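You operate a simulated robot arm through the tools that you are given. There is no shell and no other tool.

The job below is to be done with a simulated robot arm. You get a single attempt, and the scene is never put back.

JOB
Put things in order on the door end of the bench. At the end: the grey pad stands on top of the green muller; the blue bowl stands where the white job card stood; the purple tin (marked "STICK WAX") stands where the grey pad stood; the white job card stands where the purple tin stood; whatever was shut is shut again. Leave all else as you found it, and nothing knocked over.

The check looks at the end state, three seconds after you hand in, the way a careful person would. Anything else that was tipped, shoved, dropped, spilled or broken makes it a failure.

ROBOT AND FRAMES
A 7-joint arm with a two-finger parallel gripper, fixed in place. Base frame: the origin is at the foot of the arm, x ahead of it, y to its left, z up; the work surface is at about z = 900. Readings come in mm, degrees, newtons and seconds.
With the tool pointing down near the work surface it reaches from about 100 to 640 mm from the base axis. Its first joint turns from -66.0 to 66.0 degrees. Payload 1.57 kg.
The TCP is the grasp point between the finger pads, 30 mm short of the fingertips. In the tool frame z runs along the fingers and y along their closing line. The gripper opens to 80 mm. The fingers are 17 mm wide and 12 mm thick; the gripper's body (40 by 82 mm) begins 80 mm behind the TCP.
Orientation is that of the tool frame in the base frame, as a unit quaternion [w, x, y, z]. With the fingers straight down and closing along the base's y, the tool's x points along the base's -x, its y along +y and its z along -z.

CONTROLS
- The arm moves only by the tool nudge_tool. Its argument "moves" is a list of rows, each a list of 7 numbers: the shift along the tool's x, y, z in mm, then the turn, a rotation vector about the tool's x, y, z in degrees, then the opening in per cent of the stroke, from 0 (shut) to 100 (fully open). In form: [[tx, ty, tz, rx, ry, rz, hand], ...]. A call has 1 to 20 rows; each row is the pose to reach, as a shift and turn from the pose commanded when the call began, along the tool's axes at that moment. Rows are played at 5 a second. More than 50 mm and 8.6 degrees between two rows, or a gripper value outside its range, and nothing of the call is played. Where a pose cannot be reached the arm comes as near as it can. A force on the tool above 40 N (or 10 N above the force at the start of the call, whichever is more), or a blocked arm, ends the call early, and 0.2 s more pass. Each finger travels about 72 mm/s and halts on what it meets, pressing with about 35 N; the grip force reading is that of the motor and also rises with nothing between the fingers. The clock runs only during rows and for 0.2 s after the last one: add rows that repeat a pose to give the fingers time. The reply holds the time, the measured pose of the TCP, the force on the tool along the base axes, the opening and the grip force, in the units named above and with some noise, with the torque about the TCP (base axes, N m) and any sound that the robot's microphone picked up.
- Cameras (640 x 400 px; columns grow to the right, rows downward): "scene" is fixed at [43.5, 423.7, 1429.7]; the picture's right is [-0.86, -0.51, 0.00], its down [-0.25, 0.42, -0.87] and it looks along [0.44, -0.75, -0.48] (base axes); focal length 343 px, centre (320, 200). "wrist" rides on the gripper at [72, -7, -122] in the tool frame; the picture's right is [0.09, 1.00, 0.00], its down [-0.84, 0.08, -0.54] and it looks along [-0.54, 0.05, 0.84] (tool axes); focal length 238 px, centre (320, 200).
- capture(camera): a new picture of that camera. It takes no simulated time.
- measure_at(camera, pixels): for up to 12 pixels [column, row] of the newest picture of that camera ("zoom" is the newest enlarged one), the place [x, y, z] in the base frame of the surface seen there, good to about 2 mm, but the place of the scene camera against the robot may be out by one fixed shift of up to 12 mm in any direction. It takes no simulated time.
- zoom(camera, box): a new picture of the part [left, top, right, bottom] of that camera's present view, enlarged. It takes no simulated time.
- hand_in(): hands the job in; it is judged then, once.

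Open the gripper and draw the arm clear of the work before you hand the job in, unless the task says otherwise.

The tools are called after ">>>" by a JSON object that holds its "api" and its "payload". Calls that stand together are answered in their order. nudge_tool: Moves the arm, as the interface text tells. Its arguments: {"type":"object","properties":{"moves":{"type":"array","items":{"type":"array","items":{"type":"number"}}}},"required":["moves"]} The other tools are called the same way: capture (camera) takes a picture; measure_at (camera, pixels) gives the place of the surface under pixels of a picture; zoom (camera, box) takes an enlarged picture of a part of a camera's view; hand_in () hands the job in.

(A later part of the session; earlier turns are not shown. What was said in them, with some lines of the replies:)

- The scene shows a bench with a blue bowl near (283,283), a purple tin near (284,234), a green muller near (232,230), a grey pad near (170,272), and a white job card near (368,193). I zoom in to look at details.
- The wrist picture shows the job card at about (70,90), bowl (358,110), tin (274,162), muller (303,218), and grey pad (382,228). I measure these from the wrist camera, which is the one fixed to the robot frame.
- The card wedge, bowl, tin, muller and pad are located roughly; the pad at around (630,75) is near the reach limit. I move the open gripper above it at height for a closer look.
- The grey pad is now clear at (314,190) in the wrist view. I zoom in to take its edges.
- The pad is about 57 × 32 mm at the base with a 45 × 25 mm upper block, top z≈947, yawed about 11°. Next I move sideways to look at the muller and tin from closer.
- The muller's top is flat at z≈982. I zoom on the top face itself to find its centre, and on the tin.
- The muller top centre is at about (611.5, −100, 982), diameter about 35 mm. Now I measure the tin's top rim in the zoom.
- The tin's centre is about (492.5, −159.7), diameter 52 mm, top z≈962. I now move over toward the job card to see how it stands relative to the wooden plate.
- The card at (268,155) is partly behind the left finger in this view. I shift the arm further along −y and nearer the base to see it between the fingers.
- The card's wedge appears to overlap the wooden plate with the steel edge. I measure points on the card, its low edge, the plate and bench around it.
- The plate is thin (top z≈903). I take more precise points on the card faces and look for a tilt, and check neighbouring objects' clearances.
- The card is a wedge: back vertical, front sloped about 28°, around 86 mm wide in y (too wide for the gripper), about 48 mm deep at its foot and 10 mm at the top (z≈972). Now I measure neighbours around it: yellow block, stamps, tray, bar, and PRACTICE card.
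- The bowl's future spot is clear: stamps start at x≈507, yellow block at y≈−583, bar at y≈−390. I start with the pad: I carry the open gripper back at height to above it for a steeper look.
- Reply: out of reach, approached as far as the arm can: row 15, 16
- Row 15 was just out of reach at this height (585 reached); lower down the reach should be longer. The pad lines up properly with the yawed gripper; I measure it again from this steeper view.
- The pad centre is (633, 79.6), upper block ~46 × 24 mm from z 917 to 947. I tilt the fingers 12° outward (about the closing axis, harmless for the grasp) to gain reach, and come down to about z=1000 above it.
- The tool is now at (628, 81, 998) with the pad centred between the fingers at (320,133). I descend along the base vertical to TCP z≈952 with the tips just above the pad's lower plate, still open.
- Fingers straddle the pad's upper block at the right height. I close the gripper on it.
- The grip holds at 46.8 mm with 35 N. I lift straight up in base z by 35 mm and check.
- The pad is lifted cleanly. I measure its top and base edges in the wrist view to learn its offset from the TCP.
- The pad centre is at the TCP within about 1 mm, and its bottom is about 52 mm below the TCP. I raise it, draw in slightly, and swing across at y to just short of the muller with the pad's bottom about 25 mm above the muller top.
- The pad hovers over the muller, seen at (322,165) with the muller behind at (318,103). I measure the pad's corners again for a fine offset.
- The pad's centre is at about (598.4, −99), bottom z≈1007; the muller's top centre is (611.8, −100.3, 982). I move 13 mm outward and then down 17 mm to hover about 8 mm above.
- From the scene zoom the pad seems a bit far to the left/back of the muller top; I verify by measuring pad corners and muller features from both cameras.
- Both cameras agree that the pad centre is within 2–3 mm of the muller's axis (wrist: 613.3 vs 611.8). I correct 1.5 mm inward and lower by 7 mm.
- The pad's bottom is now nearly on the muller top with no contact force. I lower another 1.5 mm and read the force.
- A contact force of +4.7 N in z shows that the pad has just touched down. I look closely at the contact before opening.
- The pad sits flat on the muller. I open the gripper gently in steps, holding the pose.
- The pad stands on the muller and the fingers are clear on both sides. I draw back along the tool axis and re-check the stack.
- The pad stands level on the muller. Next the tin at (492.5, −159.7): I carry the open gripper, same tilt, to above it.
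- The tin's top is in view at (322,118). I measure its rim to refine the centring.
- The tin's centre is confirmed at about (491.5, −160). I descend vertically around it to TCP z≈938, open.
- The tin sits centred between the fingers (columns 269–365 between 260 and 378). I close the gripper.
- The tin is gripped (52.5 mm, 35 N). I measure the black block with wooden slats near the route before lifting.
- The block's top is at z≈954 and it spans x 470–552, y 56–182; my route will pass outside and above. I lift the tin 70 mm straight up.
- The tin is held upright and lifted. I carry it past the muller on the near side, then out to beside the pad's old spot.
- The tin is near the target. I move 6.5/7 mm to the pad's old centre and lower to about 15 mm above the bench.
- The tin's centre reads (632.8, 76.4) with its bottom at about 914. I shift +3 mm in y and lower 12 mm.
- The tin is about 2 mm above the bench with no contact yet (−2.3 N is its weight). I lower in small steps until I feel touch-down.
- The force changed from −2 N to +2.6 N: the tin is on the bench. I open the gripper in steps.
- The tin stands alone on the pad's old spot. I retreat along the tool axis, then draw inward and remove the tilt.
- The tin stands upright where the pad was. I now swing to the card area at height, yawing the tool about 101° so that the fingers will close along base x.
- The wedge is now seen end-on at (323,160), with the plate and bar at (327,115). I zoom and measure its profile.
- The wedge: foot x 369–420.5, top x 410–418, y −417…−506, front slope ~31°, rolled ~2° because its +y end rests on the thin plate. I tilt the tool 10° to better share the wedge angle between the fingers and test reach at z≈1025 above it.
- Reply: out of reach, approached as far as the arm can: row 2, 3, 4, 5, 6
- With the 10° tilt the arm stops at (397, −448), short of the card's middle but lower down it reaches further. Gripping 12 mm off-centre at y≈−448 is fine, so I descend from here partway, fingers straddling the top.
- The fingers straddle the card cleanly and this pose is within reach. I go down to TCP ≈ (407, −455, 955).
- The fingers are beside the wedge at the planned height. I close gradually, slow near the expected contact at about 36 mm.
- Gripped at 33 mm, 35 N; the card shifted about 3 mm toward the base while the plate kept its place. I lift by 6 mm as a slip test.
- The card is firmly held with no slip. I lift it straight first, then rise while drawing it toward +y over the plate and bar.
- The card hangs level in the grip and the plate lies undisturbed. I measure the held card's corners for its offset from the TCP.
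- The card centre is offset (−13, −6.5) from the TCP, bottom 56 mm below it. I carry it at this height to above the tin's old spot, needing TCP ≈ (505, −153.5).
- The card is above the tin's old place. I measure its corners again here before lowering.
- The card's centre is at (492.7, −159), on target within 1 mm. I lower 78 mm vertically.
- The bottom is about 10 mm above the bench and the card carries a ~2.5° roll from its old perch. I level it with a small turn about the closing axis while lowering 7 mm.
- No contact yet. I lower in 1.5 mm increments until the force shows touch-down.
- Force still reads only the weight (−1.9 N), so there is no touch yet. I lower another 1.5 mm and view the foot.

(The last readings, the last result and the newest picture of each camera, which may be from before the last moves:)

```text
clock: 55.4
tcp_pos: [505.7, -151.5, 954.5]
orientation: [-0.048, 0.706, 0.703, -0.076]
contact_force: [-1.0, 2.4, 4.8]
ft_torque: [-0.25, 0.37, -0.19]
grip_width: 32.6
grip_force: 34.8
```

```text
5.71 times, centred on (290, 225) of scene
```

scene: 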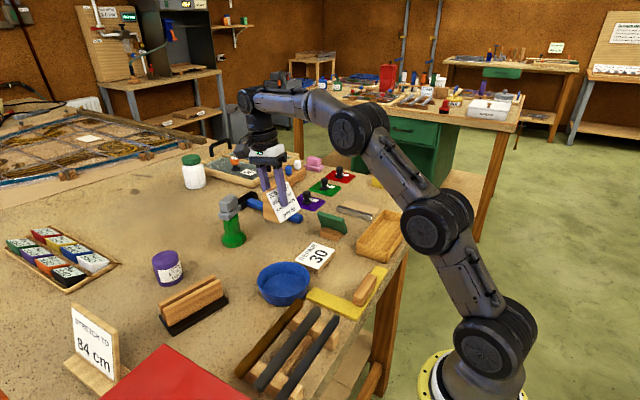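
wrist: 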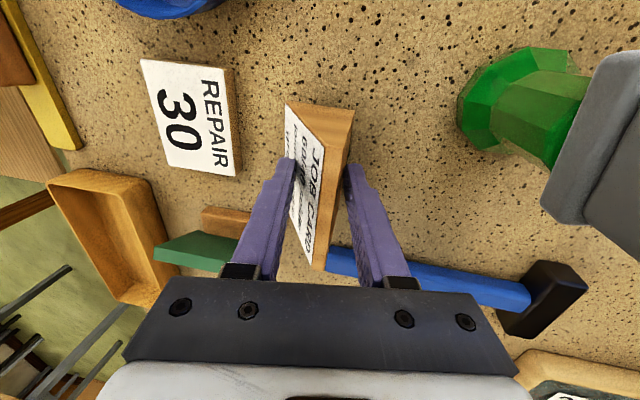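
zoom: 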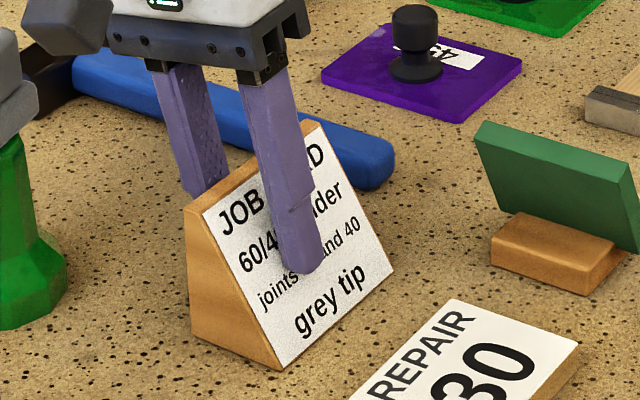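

Touch-down is felt (+4.8 N), with torques suggesting the front −y corner touches first. I check the card's attitude by measuring it from the wrist camera before releasing.

>>> {"api": "capture", "payload": {"camera": "wrist"}}

>>> {"api": "zoom", "payload": {"camera": "wrist", "box": [270, 90, 370, 280]}}

>>> {"api": "measure_at", "payload": {"camera": "wrist", "pixels": [[287, 105], [352, 112], [330, 108], [330, 146], [346, 146], [316, 266], [325, 262], [320, 125], [340, 170], [322, 230], [332, 150], [345, 150]]}}

```text
taken
```

wrist: 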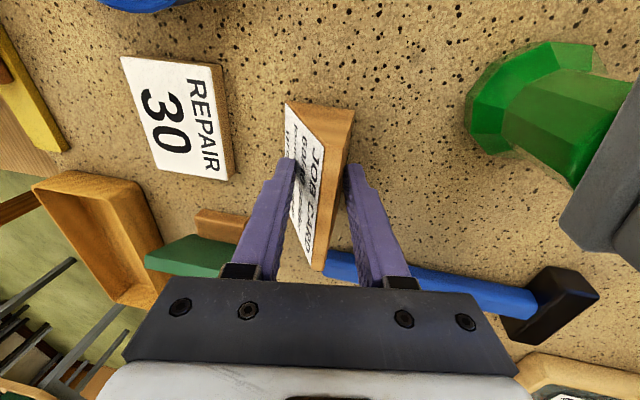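

```text
2.11 times, centred on (320, 185) of wrist
```

zoom: 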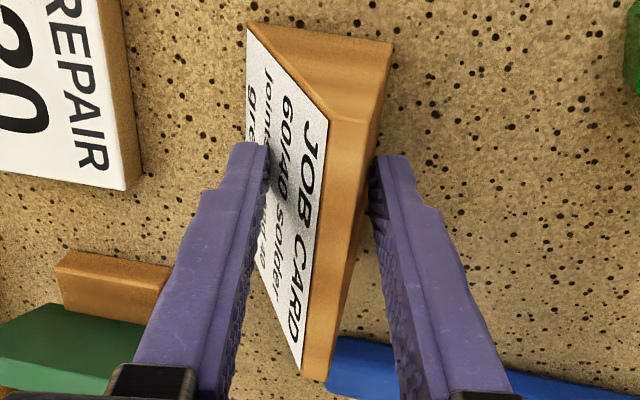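

```text
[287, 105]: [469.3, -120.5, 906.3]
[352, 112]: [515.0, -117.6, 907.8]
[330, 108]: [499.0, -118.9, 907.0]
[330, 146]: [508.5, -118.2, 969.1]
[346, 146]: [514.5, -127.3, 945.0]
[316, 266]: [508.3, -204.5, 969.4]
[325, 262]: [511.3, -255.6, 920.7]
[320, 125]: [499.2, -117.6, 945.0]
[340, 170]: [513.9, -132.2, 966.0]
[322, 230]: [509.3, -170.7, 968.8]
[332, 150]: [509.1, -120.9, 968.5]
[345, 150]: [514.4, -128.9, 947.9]
```

The card is level: top edge z≈969 at both ends, back face upright, centre about (491.5, −161). I open the gripper in steps.

>>> {"api": "nudge_tool", "payload": {"moves": [[0, 0.26, 1.5, 0, 0, 0, 42], [0, 0.26, 1.5, 0, 0, 0, 46], [0, 0.26, 1.5, 0, 0, 0, 55], [0, 0.26, 1.5, 0, 0, 0, 70], [0, 0.26, 1.5, 0, 0, 0, 90], [0, 0.26, 1.5, 0, 0, 0, 100], [0, 0.26, 1.5, 0, 0, 0, 100]]}}

>>> {"api": "capture", "payload": {"camera": "wrist"}}

>>> {"api": "zoom", "payload": {"camera": "scene", "box": [210, 160, 330, 260]}}

```text
clock: 57.0
tcp_pos: [505.7, -152.2, 952.0]
orientation: [-0.047, 0.706, 0.703, -0.075]
contact_force: [-0.4, -0.1, 0.0]
ft_torque: [0.0, -0.02, 0.02]
grip_width: 80.1
grip_force: 0.1
```

```text
taken
```

wrist: 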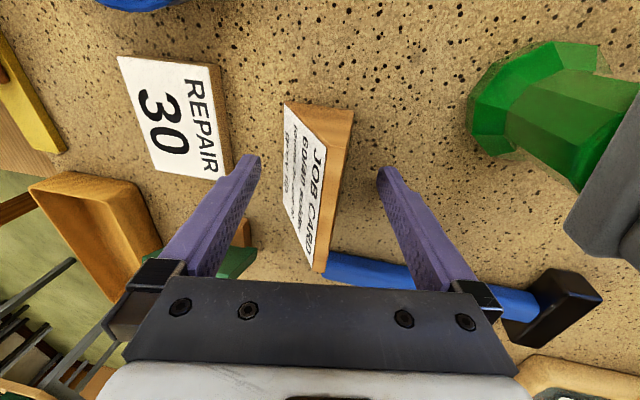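

```text
4.00 times, centred on (270, 210) of scene
```

zoom: 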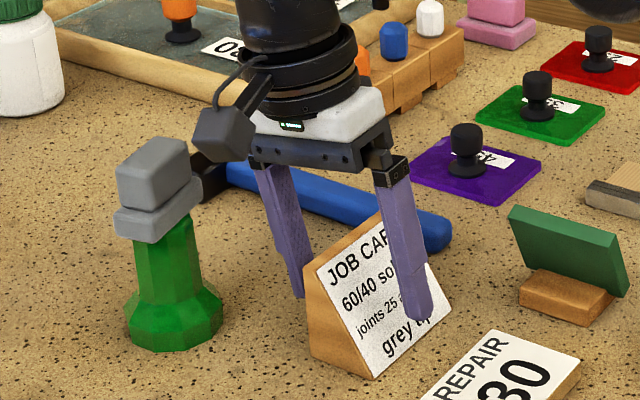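

The card stands free at the tin's old place. I retreat straight up 110 mm.

>>> {"api": "nudge_tool", "payload": {"moves": [[-0.4, -1.7, -10, 0, 0, 0, 100], [-1.4, -6, -34, 0, 0, 0, 100], [-2.8, -12, -69, 0, 0, 0, 100], [-4.4, -19, -108, 0, 0, 0, 100], [-4.4, -19, -108, 0, 0, 0, 100]]}}

>>> {"api": "capture", "payload": {"camera": "scene"}}

>>> {"api": "zoom", "payload": {"camera": "scene", "box": [200, 170, 360, 310]}}

>>> {"api": "capture", "payload": {"camera": "wrist"}}

```text
clock: 58.2
tcp_pos: [505.9, -154.0, 1060.8]
orientation: [-0.047, 0.706, 0.703, -0.076]
contact_force: [-0.4, -0.5, 0.2]
ft_torque: [0.02, 0.01, 0.0]
grip_width: 80.0
grip_force: 0.0
```

```text
taken
```

scene: 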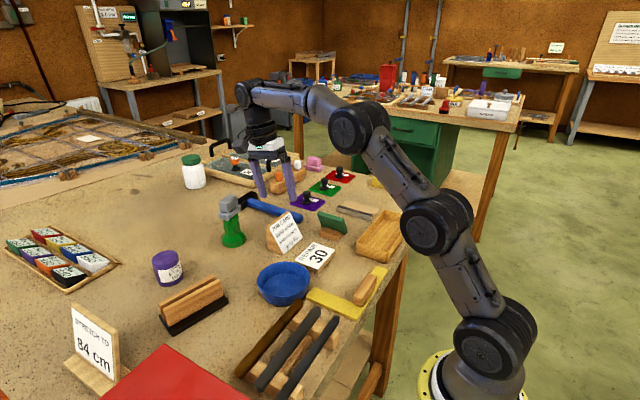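

```text
2.86 times, centred on (280, 240) of scene
```

zoom: 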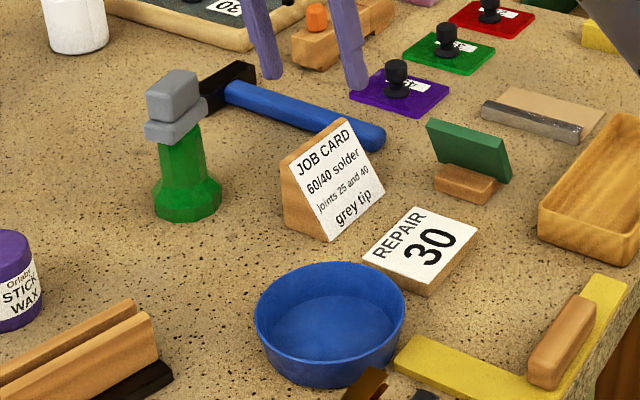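

```text
taken
```

wrist: 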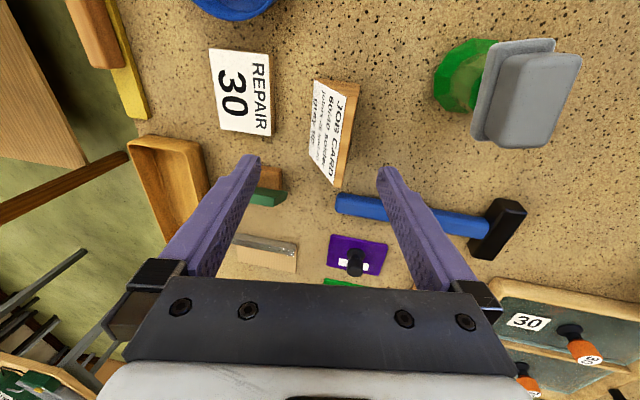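

All three moved items look right: pad on muller, tin, and card. Now the bowl: I move toward its base-side rim at height, returning the tool to vertical, to study rim and wall.

>>> {"api": "nudge_tool", "payload": {"moves": [[20.4, -30.2, -2.2, -1.7, 0.4, 0, 100], [40.8, -60.4, -4.3, -3.4, 0.8, -0.1, 100], [61.2, -90.6, -6.5, -5, 1.2, -0.1, 100], [81.6, -120.8, -8.6, -6.7, 1.5, -0.1, 100], [102, -151, -10.8, -8.4, 1.9, -0.2, 100], [122.4, -181.2, -12.9, -10, 2.3, -0.2, 100], [122.4, -181.2, -12.9, -10, 2.3, -0.2, 100]]}}

>>> {"api": "capture", "payload": {"camera": "wrist"}}

>>> {"api": "zoom", "payload": {"camera": "scene", "box": [230, 240, 390, 340]}}

```text
clock: 59.8
tcp_pos: [329.3, -28.8, 1101.0]
orientation: [0.0, 0.707, 0.707, -0.001]
contact_force: [0.1, 0.1, 0.0]
ft_torque: [0.0, 0.01, 0.01]
grip_width: 80.1
grip_force: 0.1
```

```text
taken
```

wrist: 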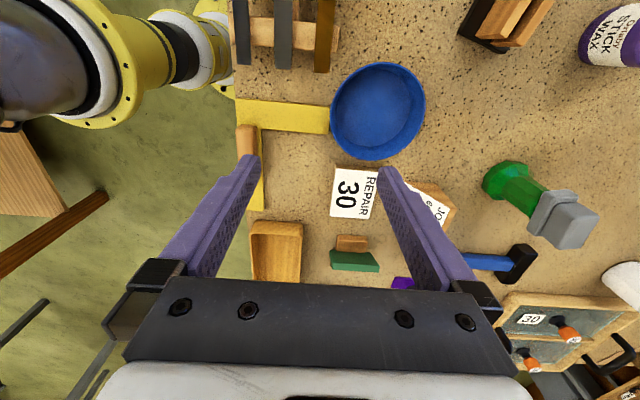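

```text
4.00 times, centred on (310, 290) of scene
```

zoom: 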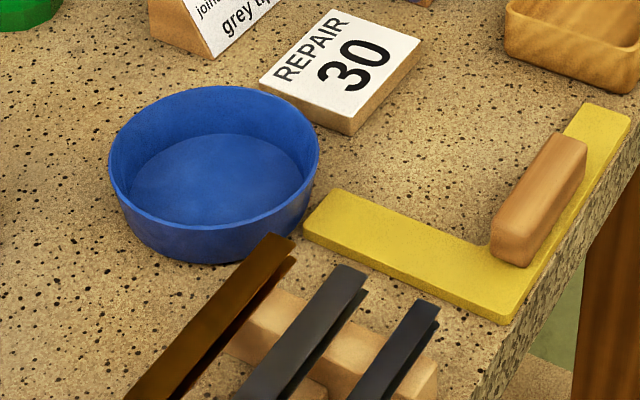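

The bowl is fully visible at (378,111) with the yellow square touching its base side and the metal strips beyond. I zoom and measure rim, base, square and strips.

>>> {"api": "zoom", "payload": {"camera": "wrist", "box": [290, 50, 450, 170]}}

>>> {"api": "measure_at", "payload": {"camera": "wrist", "pixels": [[330, 110], [425, 108], [376, 63], [372, 160], [345, 77], [412, 146], [340, 143], [409, 75], [378, 105], [325, 115], [325, 70], [333, 45]]}}

```text
3.33 times, centred on (370, 110) of wrist
```

zoom: 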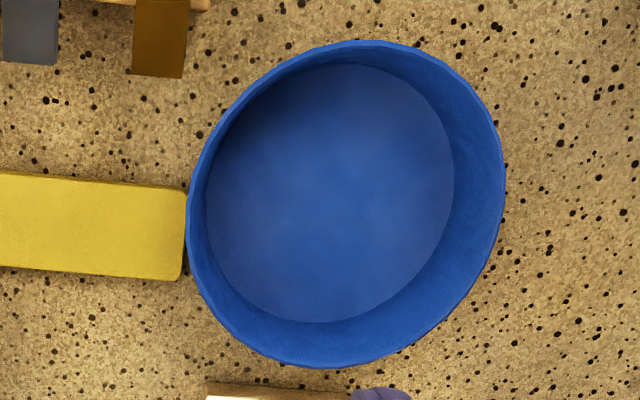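

```text
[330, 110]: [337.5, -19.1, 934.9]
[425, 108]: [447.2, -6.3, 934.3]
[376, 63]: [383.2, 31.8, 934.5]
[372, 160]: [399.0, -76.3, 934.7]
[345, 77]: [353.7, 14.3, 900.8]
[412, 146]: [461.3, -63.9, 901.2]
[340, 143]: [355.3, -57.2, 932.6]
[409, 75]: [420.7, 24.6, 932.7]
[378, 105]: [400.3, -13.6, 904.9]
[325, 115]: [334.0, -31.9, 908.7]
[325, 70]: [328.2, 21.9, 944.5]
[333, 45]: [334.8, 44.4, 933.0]
```

Rim centre ≈ (392, −21.5), radius ≈ 55, rim z≈935, floor z≈905; the yellow square is at z≈909 just outside the rim. I measure the inner floor edge and wall for the taper.

>>> {"api": "measure_at", "payload": {"camera": "zoom", "pixels": [[215, 200], [446, 180], [345, 74], [320, 314], [475, 180], [497, 180], [320, 345], [192, 230], [340, 50], [183, 210], [475, 130], [120, 40]]}}

>>> {"api": "measure_at", "payload": {"camera": "scene", "pixels": [[285, 302], [285, 296], [270, 300], [300, 299], [285, 278], [308, 288]]}}

```text
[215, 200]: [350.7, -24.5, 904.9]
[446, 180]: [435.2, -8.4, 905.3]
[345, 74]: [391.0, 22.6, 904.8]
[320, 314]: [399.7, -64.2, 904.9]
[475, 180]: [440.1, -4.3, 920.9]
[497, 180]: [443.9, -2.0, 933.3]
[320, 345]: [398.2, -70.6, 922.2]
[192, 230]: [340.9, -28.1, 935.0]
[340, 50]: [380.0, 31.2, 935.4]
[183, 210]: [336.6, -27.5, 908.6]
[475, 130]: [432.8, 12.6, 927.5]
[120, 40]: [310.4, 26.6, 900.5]
```

```text
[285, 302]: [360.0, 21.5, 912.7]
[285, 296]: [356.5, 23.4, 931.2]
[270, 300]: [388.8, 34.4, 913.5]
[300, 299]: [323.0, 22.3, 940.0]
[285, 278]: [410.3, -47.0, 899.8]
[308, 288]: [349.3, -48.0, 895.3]
```

The wall tapers about 16.5° (floor radius ~43.5, rim ~55). I tilt the tool to match the base-side wall, set a 24 mm opening, and stop 60 mm back along the approach line.

>>> {"api": "nudge_tool", "payload": {"moves": [[2, -3, 24, -4.2, 0, 0, 80], [4, -6, 48, -8.3, 0, 0, 60], [6, -8, 72, -12.4, 0, 0, 40], [7.5, -10.5, 96.5, -16.5, 0, 0, 30], [7.5, -10.5, 96.5, -16.5, 0, 0, 30], [7.5, -10.5, 96.5, -16.5, 0, 0, 30]]}}

>>> {"api": "capture", "payload": {"camera": "wrist"}}

>>> {"api": "zoom", "payload": {"camera": "scene", "box": [220, 190, 400, 330]}}

```text
clock: 61.2
tcp_pos: [319.3, -21.1, 1003.8]
orientation: [0.101, 0.7, 0.7, 0.101]
contact_force: [-0.5, -0.8, 0.2]
ft_torque: [-0.04, -0.01, -0.03]
grip_width: 23.9
grip_force: 0.0
```

```text
taken
```

wrist: 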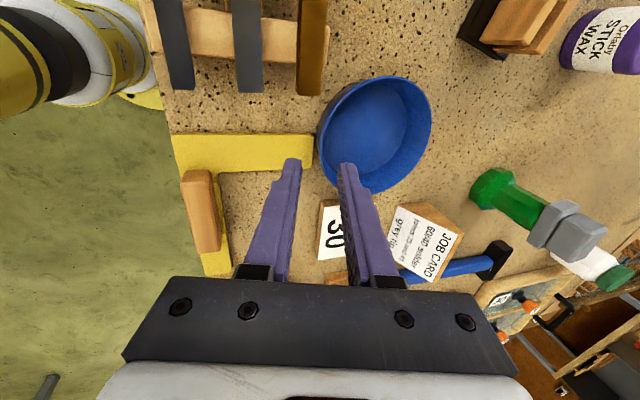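

```text
2.86 times, centred on (310, 260) of scene
```

zoom: 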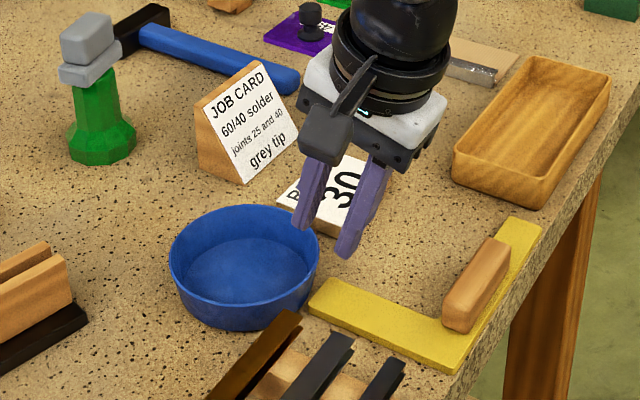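

The fingers line up with the bowl's base-side wall. I advance 40 mm along the tool axis so the tips are just above rim level, then check.

>>> {"api": "nudge_tool", "payload": {"moves": [[0, 0, 13, 0, 0, 0, 30], [0, 0, 26, 0, 0, 0, 30], [0, 0, 40, 0, 0, 0, 30], [0, 0, 40, 0, 0, 0, 30]]}}

>>> {"api": "capture", "payload": {"camera": "wrist"}}

>>> {"api": "zoom", "payload": {"camera": "wrist", "box": [250, 110, 410, 230]}}

>>> {"api": "zoom", "payload": {"camera": "scene", "box": [250, 220, 350, 320]}}

```text
clock: 62.2
tcp_pos: [332.4, -21.5, 965.5]
orientation: [0.101, 0.7, 0.699, 0.101]
contact_force: [-0.8, -0.1, 0.0]
ft_torque: [0.0, -0.02, 0.01]
grip_width: 23.8
grip_force: 0.1
```

```text
taken
```

wrist: 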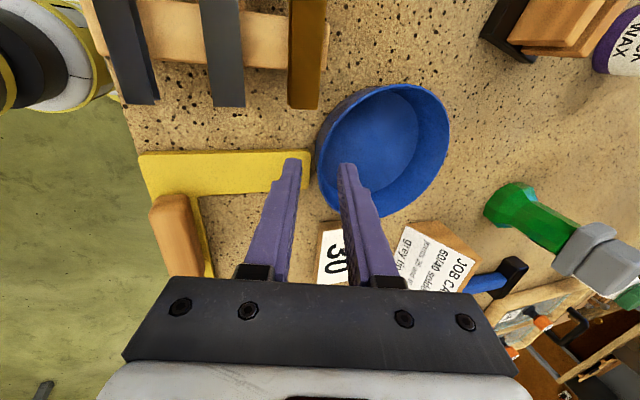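

```text
3.33 times, centred on (330, 170) of wrist
```

zoom: 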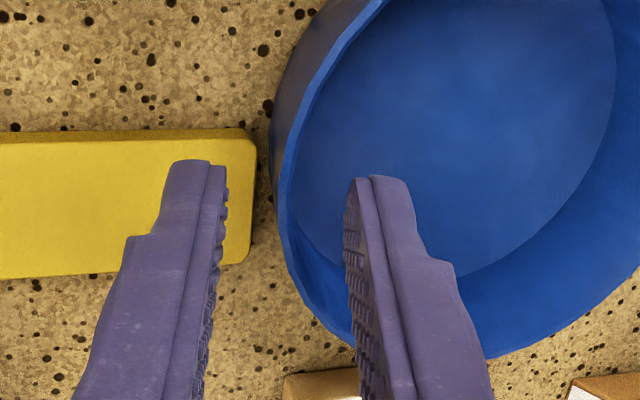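

```text
4.00 times, centred on (300, 270) of scene
```

zoom: 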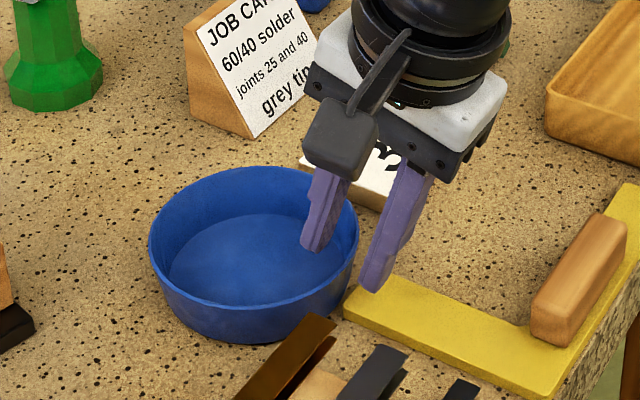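

The rim runs between the two fingers (inner finger inside the bowl, outer above the yellow square). I advance 17 mm more, keeping the outer tip about 4 mm above the yellow square.

>>> {"api": "nudge_tool", "payload": {"moves": [[0, 0, 6, 0, 0, 0, 30], [0, 0, 12, 0, 0, 0, 30], [0, 0, 17, 0, 0, 0, 30], [0, 0, 17, 0, 0, 0, 30]]}}

>>> {"api": "zoom", "payload": {"camera": "scene", "box": [260, 240, 340, 310]}}

>>> {"api": "capture", "payload": {"camera": "wrist"}}

```text
clock: 63.2
tcp_pos: [335.3, -20.1, 948.9]
orientation: [0.101, 0.7, 0.7, 0.102]
contact_force: [0.1, -0.3, -0.7]
ft_torque: [-0.02, 0.0, 0.03]
grip_width: 24.1
grip_force: 0.1
```

```text
5.71 times, centred on (300, 275) of scene
```

zoom: 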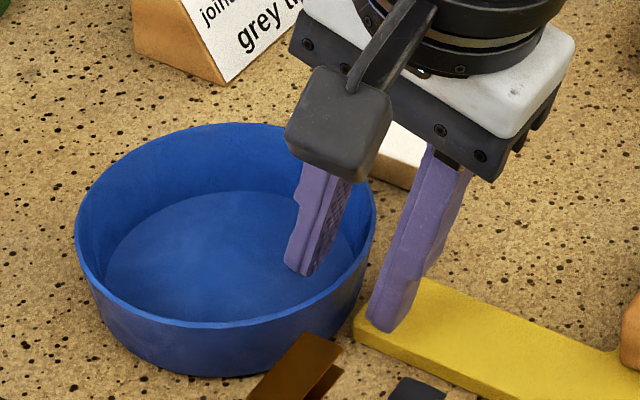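

```text
taken
```

wrist: 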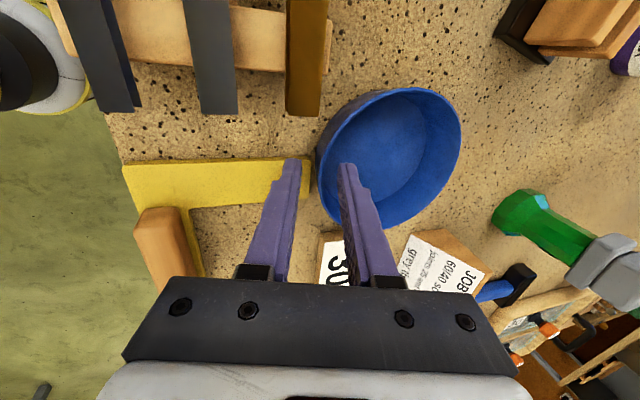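

Both fingers flank the wall with no contact. I close slowly onto the rim.

>>> {"api": "nudge_tool", "payload": {"moves": [[0, 0, 0, 0, 0, 0, 24], [0, 0, 0, 0, 0, 0, 18], [0, 0, 0, 0, 0, 0, 13], [0, 0, 0, 0, 0, 0, 9], [0, 0, 0, 0, 0, 0, 5], [0, 0, 0, 0, 0, 0, 0], [0, 0, 0, 0, 0, 0, 0]]}}

>>> {"api": "capture", "payload": {"camera": "wrist"}}

>>> {"api": "zoom", "payload": {"camera": "scene", "box": [250, 230, 350, 320]}}

```text
clock: 64.8
tcp_pos: [335.1, -22.2, 949.5]
orientation: [0.101, 0.7, 0.7, 0.101]
contact_force: [0.9, 0.2, -1.5]
ft_torque: [0.0, 0.09, -0.02]
grip_width: 2.4
grip_force: 24.1
```

```text
taken
```

wrist: 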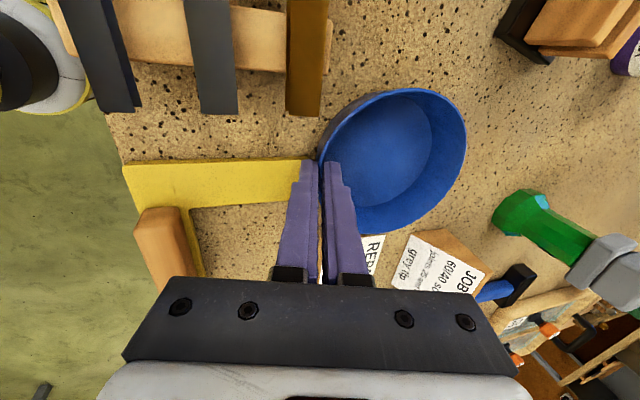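

```text
4.44 times, centred on (300, 275) of scene
```

zoom: 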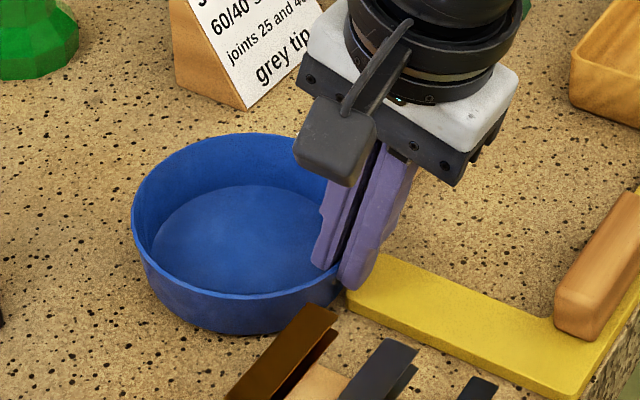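

The wall is gripped (2.4 mm, 24 N). I lift 8 mm as a test.

>>> {"api": "nudge_tool", "payload": {"moves": [[0, 0, 0, 0, 0, 0, 0], [0, 0.6, -1.9, 0, 0, 0, 0], [0, 1.1, -3.8, 0, 0, 0, 0], [0, 2.3, -7.7, 0, 0, 0, 0], [0, 2.3, -7.7, 0, 0, 0, 0]]}}

>>> {"api": "capture", "payload": {"camera": "wrist"}}

>>> {"api": "zoom", "payload": {"camera": "scene", "box": [250, 230, 350, 320]}}

```text
clock: 66.0
tcp_pos: [333.1, -22.5, 959.9]
orientation: [0.102, 0.7, 0.7, 0.102]
contact_force: [-0.4, 0.2, -1.3]
ft_torque: [0.0, 0.11, 0.05]
grip_width: 2.5
grip_force: 23.7
```

```text
taken
```

wrist: 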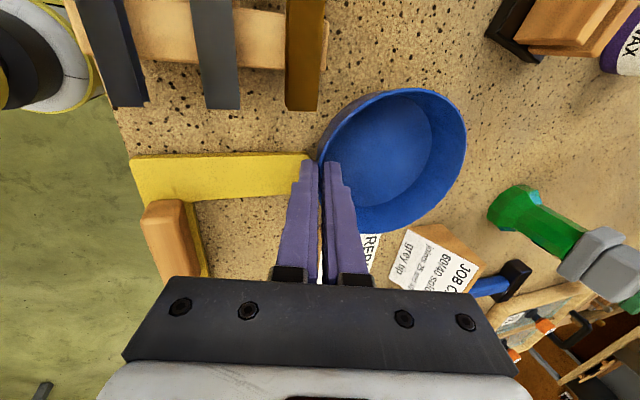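

```text
4.44 times, centred on (300, 275) of scene
```

zoom: 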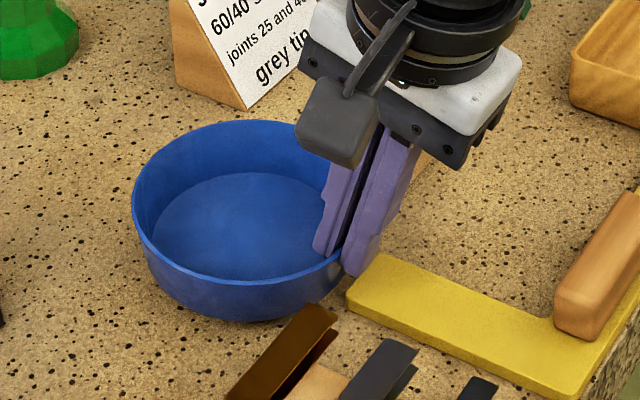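

The bowl hangs level and steady. I lift it to about TCP z=1045 straight up.

>>> {"api": "nudge_tool", "payload": {"moves": [[0, 6.1, -20.6, 0, 0, 0, 0], [0, 12.2, -41.2, 0, 0, 0, 0], [0, 18.3, -61.9, 0, 0, 0, 0], [0, 24.4, -82.5, 0, 0, 0, 0], [0, 24.4, -82.5, 0, 0, 0, 0]]}}

>>> {"api": "capture", "payload": {"camera": "wrist"}}

>>> {"api": "measure_at", "payload": {"camera": "wrist", "pixels": [[464, 130], [400, 91], [372, 231], [330, 130], [390, 150], [445, 200], [440, 100], [350, 230]]}}

>>> {"api": "zoom", "payload": {"camera": "scene", "box": [220, 170, 380, 320]}}

```text
clock: 67.2
tcp_pos: [335.0, -22.8, 1045.7]
orientation: [0.1, 0.7, 0.7, 0.102]
contact_force: [-0.9, -0.6, -1.3]
ft_torque: [0.0, 0.08, -0.01]
grip_width: 2.4
grip_force: 23.9
```

```text
taken
```

wrist: 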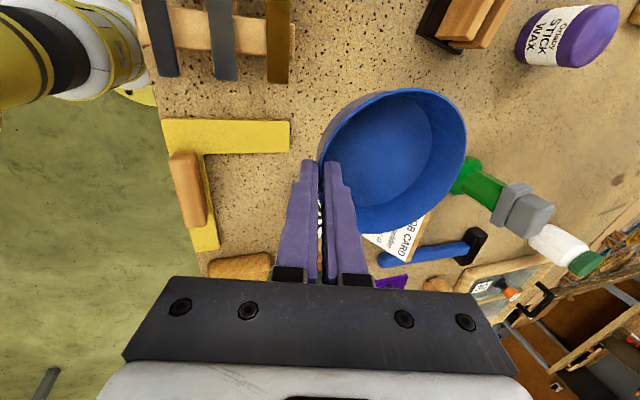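

```text
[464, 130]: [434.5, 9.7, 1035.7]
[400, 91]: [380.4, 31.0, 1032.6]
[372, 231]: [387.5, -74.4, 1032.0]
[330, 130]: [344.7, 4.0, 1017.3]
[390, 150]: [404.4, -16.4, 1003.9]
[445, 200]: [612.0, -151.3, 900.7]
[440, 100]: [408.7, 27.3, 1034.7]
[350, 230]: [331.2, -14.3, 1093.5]
```

```text
2.67 times, centred on (300, 245) of scene
```

zoom: 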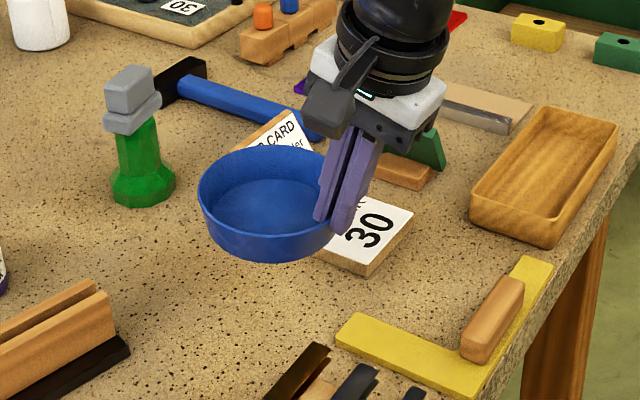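

The bowl centre is about +56.5 mm in x from the TCP, rim at z≈1033. I carry it along −y at this height toward the card's old place.

>>> {"api": "nudge_tool", "payload": {"moves": [[-25, 0.2, 0, 0, 0, 0, 0], [-61, 0.5, 0.1, 0, 0, 0, 0], [-98, 0.8, 0.2, 0, 0, 0, 0], [-135, 1, 0.3, 0, 0, 0, 0], [-172, 1.2, 0.4, 0, 0, 0, 0], [-209, 1.5, 0.5, 0, 0, 0, 0], [-246, 1.7, 0.5, 0, 0, 0, 0], [-283, 2, 0.6, 0, 0, 0, 0], [-320, 2.3, 0.7, 0, 0, 0, 0], [-357, 2.5, 0.7, 0, 0, 0, 0], [-394, 2.7, 0.8, 0, 0, 0, 0], [-422, 2.9, 0.85, 0, 0, 0, 0], [-439, 2.9, 0.85, 0, 0, 0, 0], [-439, 2.9, 0.85, 0, 0, 0, 0]]}}

>>> {"api": "capture", "payload": {"camera": "wrist"}}

>>> {"api": "capture", "payload": {"camera": "scene"}}

>>> {"api": "zoom", "payload": {"camera": "scene", "box": [300, 100, 440, 230]}}

```text
clock: 70.2
tcp_pos: [338.3, -461.4, 1043.0]
orientation: [0.102, 0.699, 0.7, 0.101]
contact_force: [-0.7, -0.8, -1.2]
ft_torque: [0.01, 0.08, 0.0]
grip_width: 2.7
grip_force: 23.7
```

```text
taken
```

wrist: 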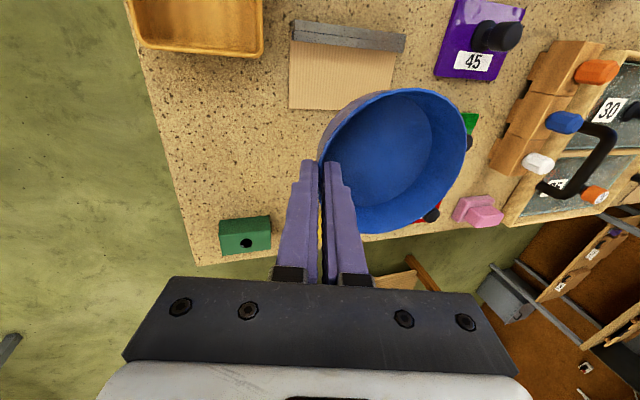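

```text
taken
```

scene: 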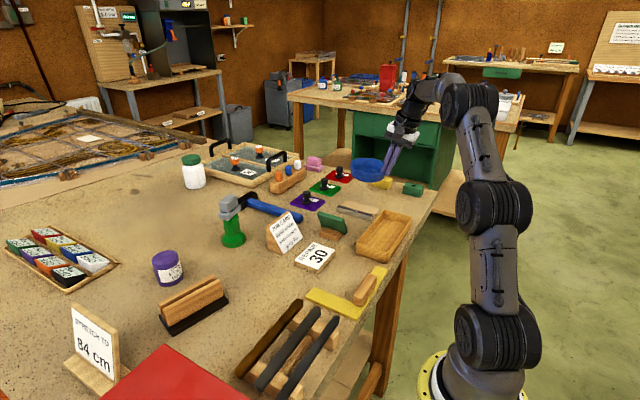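

```text
3.08 times, centred on (370, 165) of scene
```

zoom: 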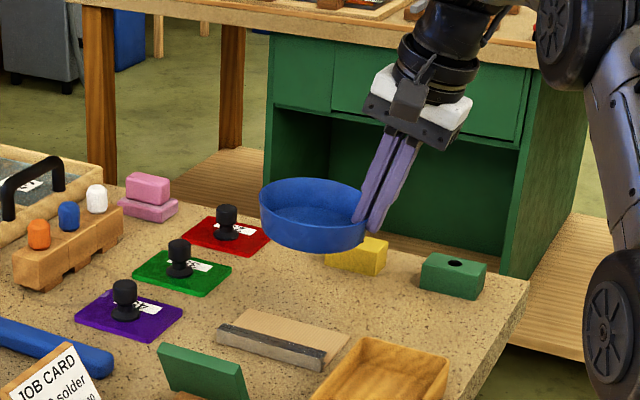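

The bowl is over the card's old spot. I measure the plate's edges to see where the bowl's foot will land and confirm the plate did not move.

>>> {"api": "measure_at", "payload": {"camera": "wrist", "pixels": [[292, 104], [315, 107], [330, 100], [296, 45], [395, 55], [292, 22], [404, 48], [464, 130], [400, 91], [372, 231], [440, 100], [390, 150]]}}

>>> {"api": "zoom", "payload": {"camera": "wrist", "box": [270, 10, 430, 130]}}

```text
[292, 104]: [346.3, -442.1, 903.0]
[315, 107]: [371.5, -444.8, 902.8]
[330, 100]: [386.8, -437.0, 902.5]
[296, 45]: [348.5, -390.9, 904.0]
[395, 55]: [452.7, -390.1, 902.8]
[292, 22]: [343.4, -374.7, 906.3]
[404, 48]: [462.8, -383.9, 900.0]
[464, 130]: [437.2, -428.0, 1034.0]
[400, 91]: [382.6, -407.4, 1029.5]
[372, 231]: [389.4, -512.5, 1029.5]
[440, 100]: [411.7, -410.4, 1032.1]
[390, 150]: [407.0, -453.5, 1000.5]
```

```text
3.33 times, centred on (350, 70) of wrist
```

zoom: 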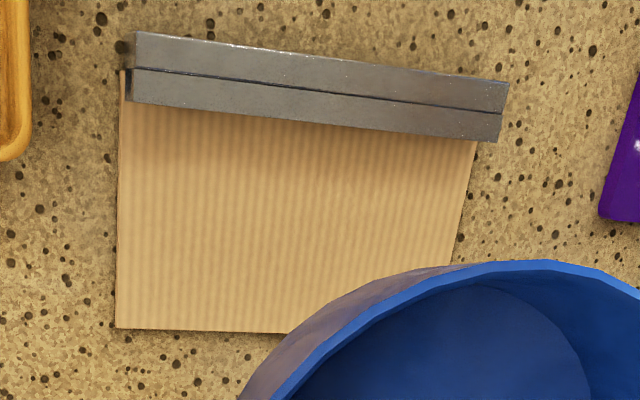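

The plate is where it was (−y edge at y≈−445, 3 mm thick), and the bowl's centre is at about (393.5, −459.5). I shift 1 mm, lower 80 mm, and roll 2.5° so that the foot will sit as the card did, half on the plate.

>>> {"api": "nudge_tool", "payload": {"moves": [[-1, -3, 12, 0, 0, 0, 0], [-1, -8.5, 32, 0, 0, 0, 0], [-1, -14.2, 52, 0, 1.2, 0.35, 0], [-1, -18.7, 68, 0, 2.4, 0.7, 0], [-1, -21.8, 77, 0, 2.4, 0.7, 0], [-1, -21.8, 77, 0, 2.4, 0.7, 0]]}}

>>> {"api": "capture", "payload": {"camera": "wrist"}}

>>> {"api": "zoom", "payload": {"camera": "scene", "box": [310, 140, 430, 230]}}

```text
clock: 71.6
tcp_pos: [337.9, -460.8, 964.0]
orientation: [0.086, 0.702, 0.698, 0.117]
contact_force: [0.4, -0.5, -2.0]
ft_torque: [0.01, 0.12, 0.03]
grip_width: 2.1
grip_force: 24.2
```

```text
taken
```

wrist: 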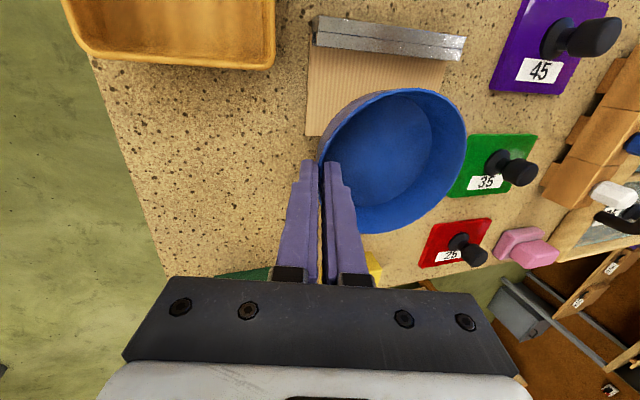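

```text
4.44 times, centred on (370, 185) of scene
```

zoom: 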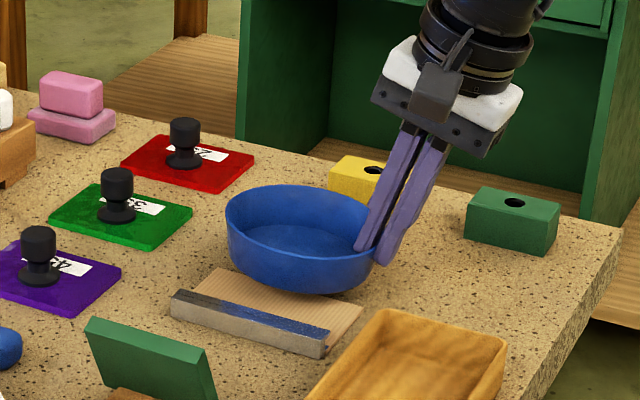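

The bowl is about 13 mm above its seat and clear of stamps, bar and block. I lower 8 mm more.

>>> {"api": "nudge_tool", "payload": {"moves": [[-0.2, -1.1, 3.8, 0, 0, 0, 0], [-0.35, -2.3, 7.7, 0, 0, 0, 0], [-0.35, -2.3, 7.7, 0, 0, 0, 0]]}}

>>> {"api": "zoom", "payload": {"camera": "scene", "box": [330, 160, 410, 220]}}

```text
clock: 72.4
tcp_pos: [340.2, -461.7, 956.2]
orientation: [0.086, 0.701, 0.698, 0.117]
contact_force: [0.3, -0.3, -0.9]
ft_torque: [0.0, 0.07, 0.02]
grip_width: 2.5
grip_force: 24.2
```

```text
6.67 times, centred on (370, 190) of scene
```

zoom: 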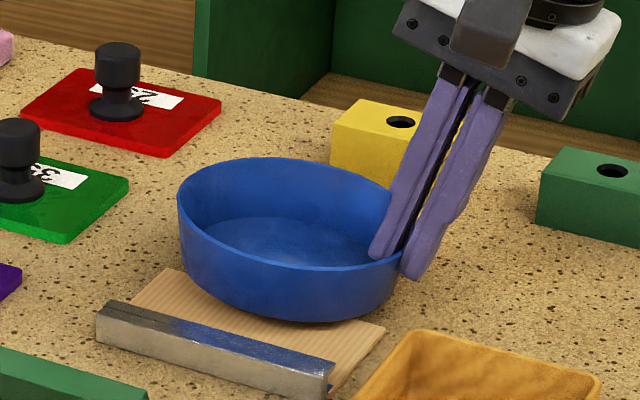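

No contact yet and about 5 mm to go; I lower 3 mm and read the force.

>>> {"api": "nudge_tool", "payload": {"moves": [[-0.07, -0.43, 1.4, 0, 0, 0, 0], [-0.13, -0.85, 2.9, 0, 0, 0, 0], [-0.13, -0.85, 2.9, 0, 0, 0, 0]]}}

```text
clock: 73.2
tcp_pos: [339.1, -460.5, 954.0]
orientation: [0.086, 0.702, 0.698, 0.116]
contact_force: [0.1, 0.5, -1.3]
ft_torque: [0.0, 0.09, 0.0]
grip_width: 2.6
grip_force: 24.1
```

The reading still shows only the bowl's weight. I lower another 1.5 mm.

>>> {"api": "nudge_tool", "payload": {"moves": [[-0.03, -0.2, 0.7, 0, 0, 0, 0], [-0.07, -0.43, 1.45, 0, 0, 0, 0], [-0.07, -0.43, 1.45, 0, 0, 0, 0]]}}

```text
clock: 74.0
tcp_pos: [339.3, -461.5, 952.4]
orientation: [0.087, 0.702, 0.697, 0.117]
contact_force: [0.2, 0.1, -0.4]
ft_torque: [0.03, 0.06, 0.01]
grip_width: 2.6
grip_force: 23.3
```

The z force is close to zero, perhaps the first touch; I lower 1 mm more to be sure.

>>> {"api": "nudge_tool", "payload": {"moves": [[-0.02, -0.14, 0.5, 0, 0, 0, 0], [-0.04, -0.28, 0.96, 0, 0, 0, 0], [-0.04, -0.28, 0.96, 0, 0, 0, 0]]}}

>>> {"api": "zoom", "payload": {"camera": "scene", "box": [330, 160, 410, 220]}}

```text
clock: 74.8
tcp_pos: [338.6, -462.2, 951.9]
orientation: [0.087, 0.702, 0.697, 0.117]
contact_force: [-2.0, 2.5, 8.5]
ft_torque: [0.27, 0.0, 0.08]
grip_width: 2.1
grip_force: 23.6
```

```text
6.67 times, centred on (370, 190) of scene
```

zoom: 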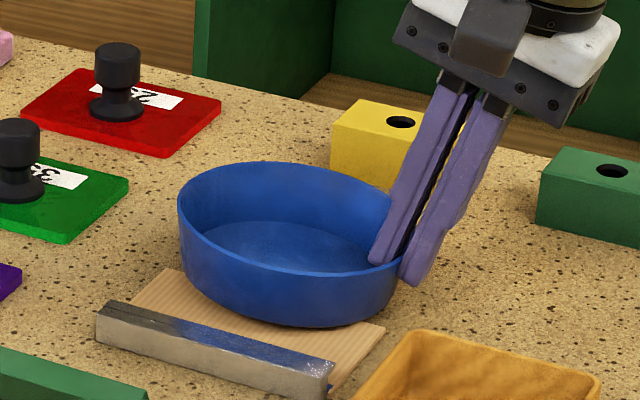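

Touch-down felt on the plate side (+8.5 N). I ease back half a millimetre and open to 24 mm in small steps.

>>> {"api": "nudge_tool", "payload": {"moves": [[0.02, 0.14, -0.5, 0, 0, 0, 0], [0.02, 0.14, -0.5, 0, 0, 0, 5], [0.02, 0.14, -0.5, 0, 0, 0, 9], [0.02, 0.14, -0.5, 0, 0, 0, 14], [0.02, 0.14, -0.5, 0, 0, 0, 20], [0.02, 0.14, -0.5, 0, 0, 0, 28], [0.02, 0.14, -0.5, 0, 0, 0, 28]]}}

>>> {"api": "capture", "payload": {"camera": "wrist"}}

>>> {"api": "zoom", "payload": {"camera": "scene", "box": [330, 160, 410, 220]}}

```text
clock: 76.4
tcp_pos: [339.6, -461.9, 951.2]
orientation: [0.086, 0.701, 0.698, 0.117]
contact_force: [0.0, 0.1, -0.5]
ft_torque: [-0.03, 0.01, 0.02]
grip_width: 22.4
grip_force: 0.1
```

```text
taken
```

wrist: 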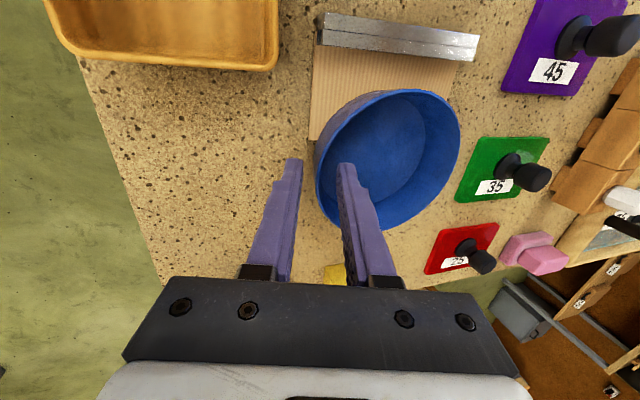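

```text
6.67 times, centred on (370, 190) of scene
```

zoom: 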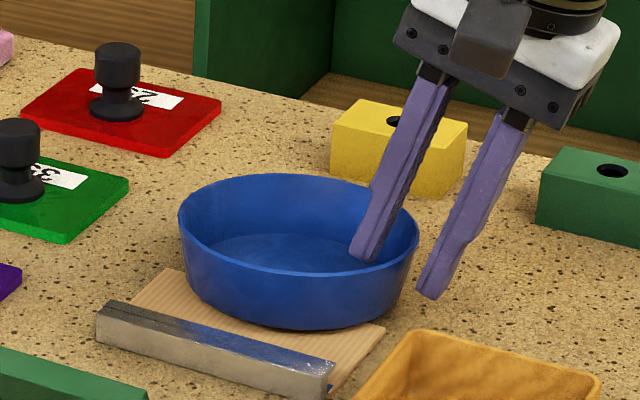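

The bowl has settled and both fingers are free of its wall. I withdraw along the tool axis 80 mm, then straight up.

>>> {"api": "nudge_tool", "payload": {"moves": [[0, 0, -8, 0, 0, 0, 28], [0, 0, -22, 0, 0, 0, 28], [0, 0, -42, 0, 0, 0, 28], [0, 0, -65, 0, 0, 0, 28], [0, 0, -90, 0, 0, 0, 28], [0, 0, -120, 0, 0, 0, 50], [0, 0, -120, 0, 0, 0, 70]]}}

>>> {"api": "capture", "payload": {"camera": "wrist"}}

>>> {"api": "zoom", "payload": {"camera": "scene", "box": [320, 150, 440, 230]}}

```text
clock: 78.0
tcp_pos: [304.1, -466.7, 1066.7]
orientation: [0.086, 0.702, 0.697, 0.117]
contact_force: [-0.3, -0.3, 0.0]
ft_torque: [-0.04, 0.01, 0.0]
grip_width: 56.1
grip_force: 0.2
```

```text
taken
```

wrist: 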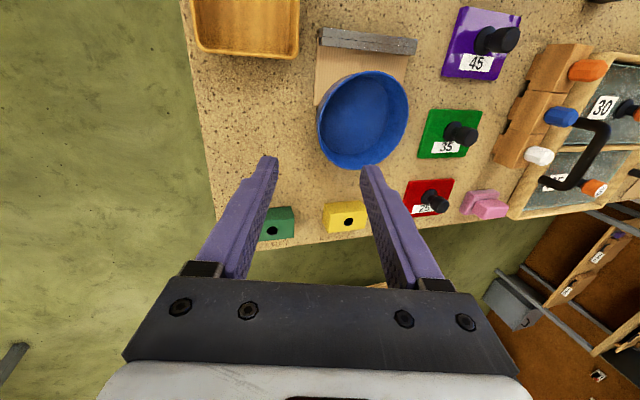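

```text
5.00 times, centred on (380, 190) of scene
```

zoom: 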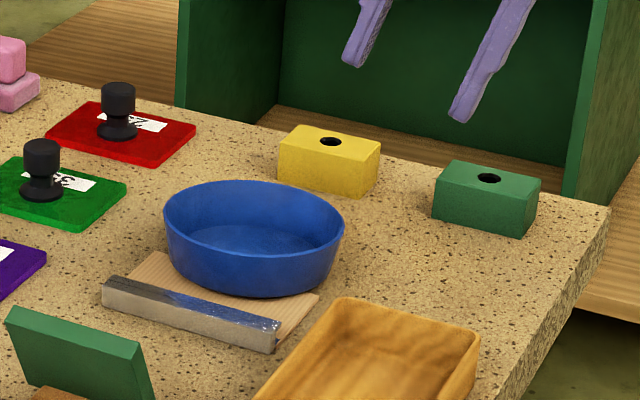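

The bowl stands on the card's old spot. I measure its rim for position and tilt, and the plate for movement.

>>> {"api": "measure_at", "payload": {"camera": "wrist", "pixels": [[319, 120], [407, 103], [365, 73], [362, 166], [335, 88], [395, 150], [362, 115], [317, 104], [320, 55], [410, 55], [318, 38], [416, 45]]}}

>>> {"api": "zoom", "payload": {"camera": "wrist", "box": [300, 20, 430, 180]}}

```text
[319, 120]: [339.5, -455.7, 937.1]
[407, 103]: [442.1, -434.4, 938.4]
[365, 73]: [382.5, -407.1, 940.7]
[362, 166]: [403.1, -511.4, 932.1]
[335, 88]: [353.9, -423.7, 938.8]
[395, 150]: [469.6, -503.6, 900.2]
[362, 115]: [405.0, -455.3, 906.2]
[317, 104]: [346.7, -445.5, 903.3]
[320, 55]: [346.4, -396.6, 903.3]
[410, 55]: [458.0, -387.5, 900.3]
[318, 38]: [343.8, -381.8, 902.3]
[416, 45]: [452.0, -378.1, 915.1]
```

```text
2.50 times, centred on (365, 100) of wrist
```

zoom: 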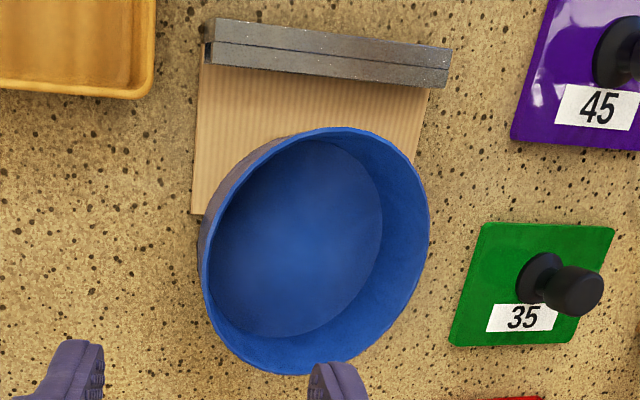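

The bowl's centre is about (393.5, −459.5), on target, with a slight ~4° lean from the plate edge just as the card had. I take the same zooms as at the start to compare untouched objects.

>>> {"api": "zoom", "payload": {"camera": "scene", "box": [280, 140, 440, 240]}}

>>> {"api": "zoom", "payload": {"camera": "scene", "box": [140, 180, 300, 280]}}

>>> {"api": "zoom", "payload": {"camera": "scene", "box": [140, 220, 400, 400]}}

```text
4.00 times, centred on (360, 190) of scene
```

zoom: 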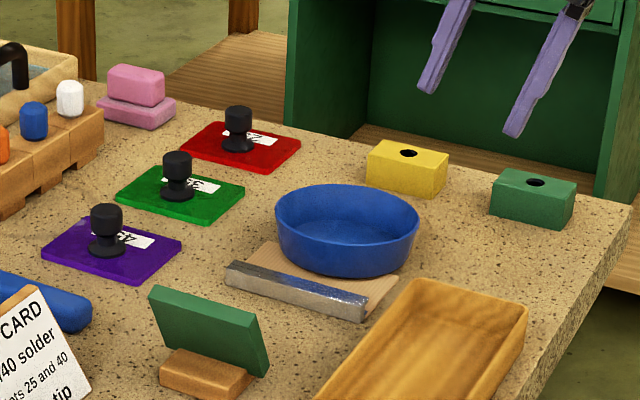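

```text
4.00 times, centred on (220, 230) of scene
```

zoom: 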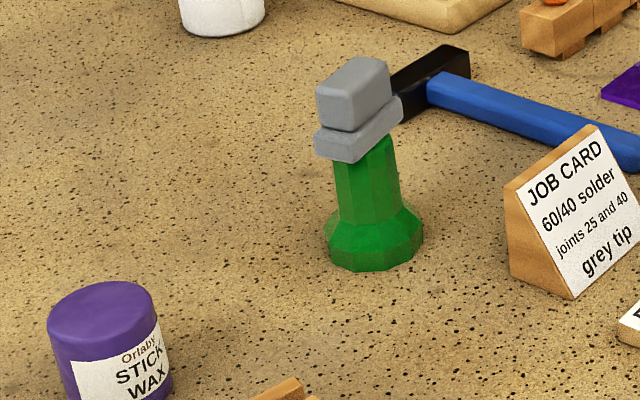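

```text
2.22 times, centred on (270, 310) of scene
```

zoom: 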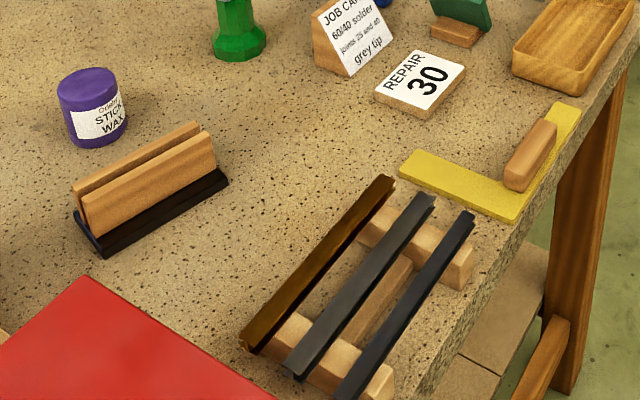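

Comparing with the first pictures, the bar/plate, stamps, blocks, hammer, square, strips and muller are unchanged, and all four moved items stand where wanted. I raise the arm well clear with the gripper fully open.

>>> {"api": "nudge_tool", "payload": {"moves": [[10, 8, -25, 0, 0, 0, 80], [25, 15, -55, 0, 0, 0, 100], [45, 24, -85, 0, 0, 0, 100], [70, 30, -105, 0, 0, 0, 100], [100, 34, -118, 0, 0, 0, 100], [130, 34, -118, 0, 0, 0, 100], [160, 34, -118, 0, 0, 0, 100], [160, 34, -118, 0, 0, 0, 100]]}}

>>> {"api": "capture", "payload": {"camera": "scene"}}

>>> {"api": "capture", "payload": {"camera": "wrist"}}

>>> {"api": "measure_at", "payload": {"camera": "scene", "pixels": [[166, 256], [230, 207], [284, 225], [368, 180]]}}

```text
clock: 79.8
tcp_pos: [303.1, -310.8, 1196.0]
orientation: [0.085, 0.702, 0.697, 0.117]
contact_force: [-0.4, 0.2, -0.6]
ft_torque: [0.02, 0.0, 0.0]
grip_width: 80.0
grip_force: 0.2
```

```text
taken
```

scene: 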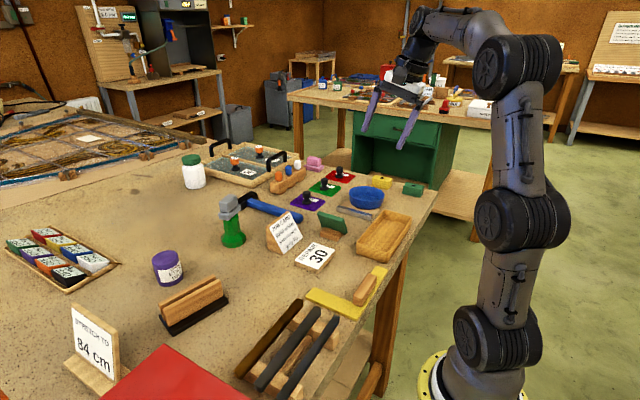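

```text
taken
```

wrist: 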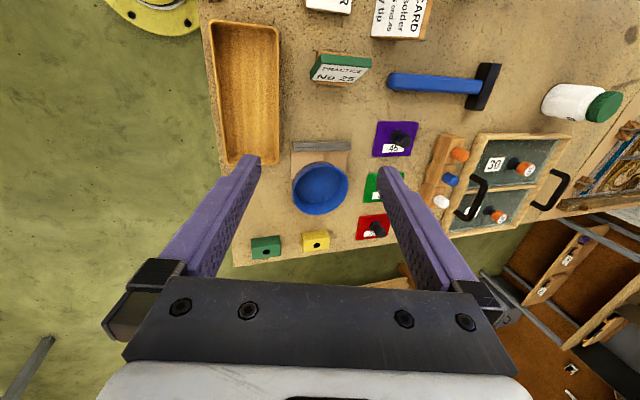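

```text
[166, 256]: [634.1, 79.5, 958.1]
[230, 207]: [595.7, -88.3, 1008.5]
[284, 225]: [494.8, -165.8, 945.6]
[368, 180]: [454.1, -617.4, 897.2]
```

The arm is clear with the gripper open. The pad is on the muller, the tin at (634, 79), the card at about (492, −160) and the bowl at about (393, −460); nothing else has moved. I hand the job in.

>>> {"api": "hand_in", "payload": {}}

```text
The job is handed in.
```

The job is handed in, and all four items are where you asked:

- **Grey pad:** it stands level on top of the green muller, within about 2 mm of its centre.
- **Purple tin:** it stands upright on the grey pad's old spot, within about 2 mm.
- **White job card:** it stands level on the tin's old spot, facing the same way as before.
- **Blue bowl:** it stands on the card's old spot, within about 2 mm. It leans about 4° because its foot rests partly on the thin wooden plate beside that spot; the card stood partly on the same plate.

I compared views of the work area from before and after. The plate with the steel bar, stamps, blocks, hammer, yellow square, metal strips and muller had not visibly moved, and nothing was knocked over. Nothing needed opening, so there was nothing to shut again. The arm was clear of the work with the gripper open when I handed in.
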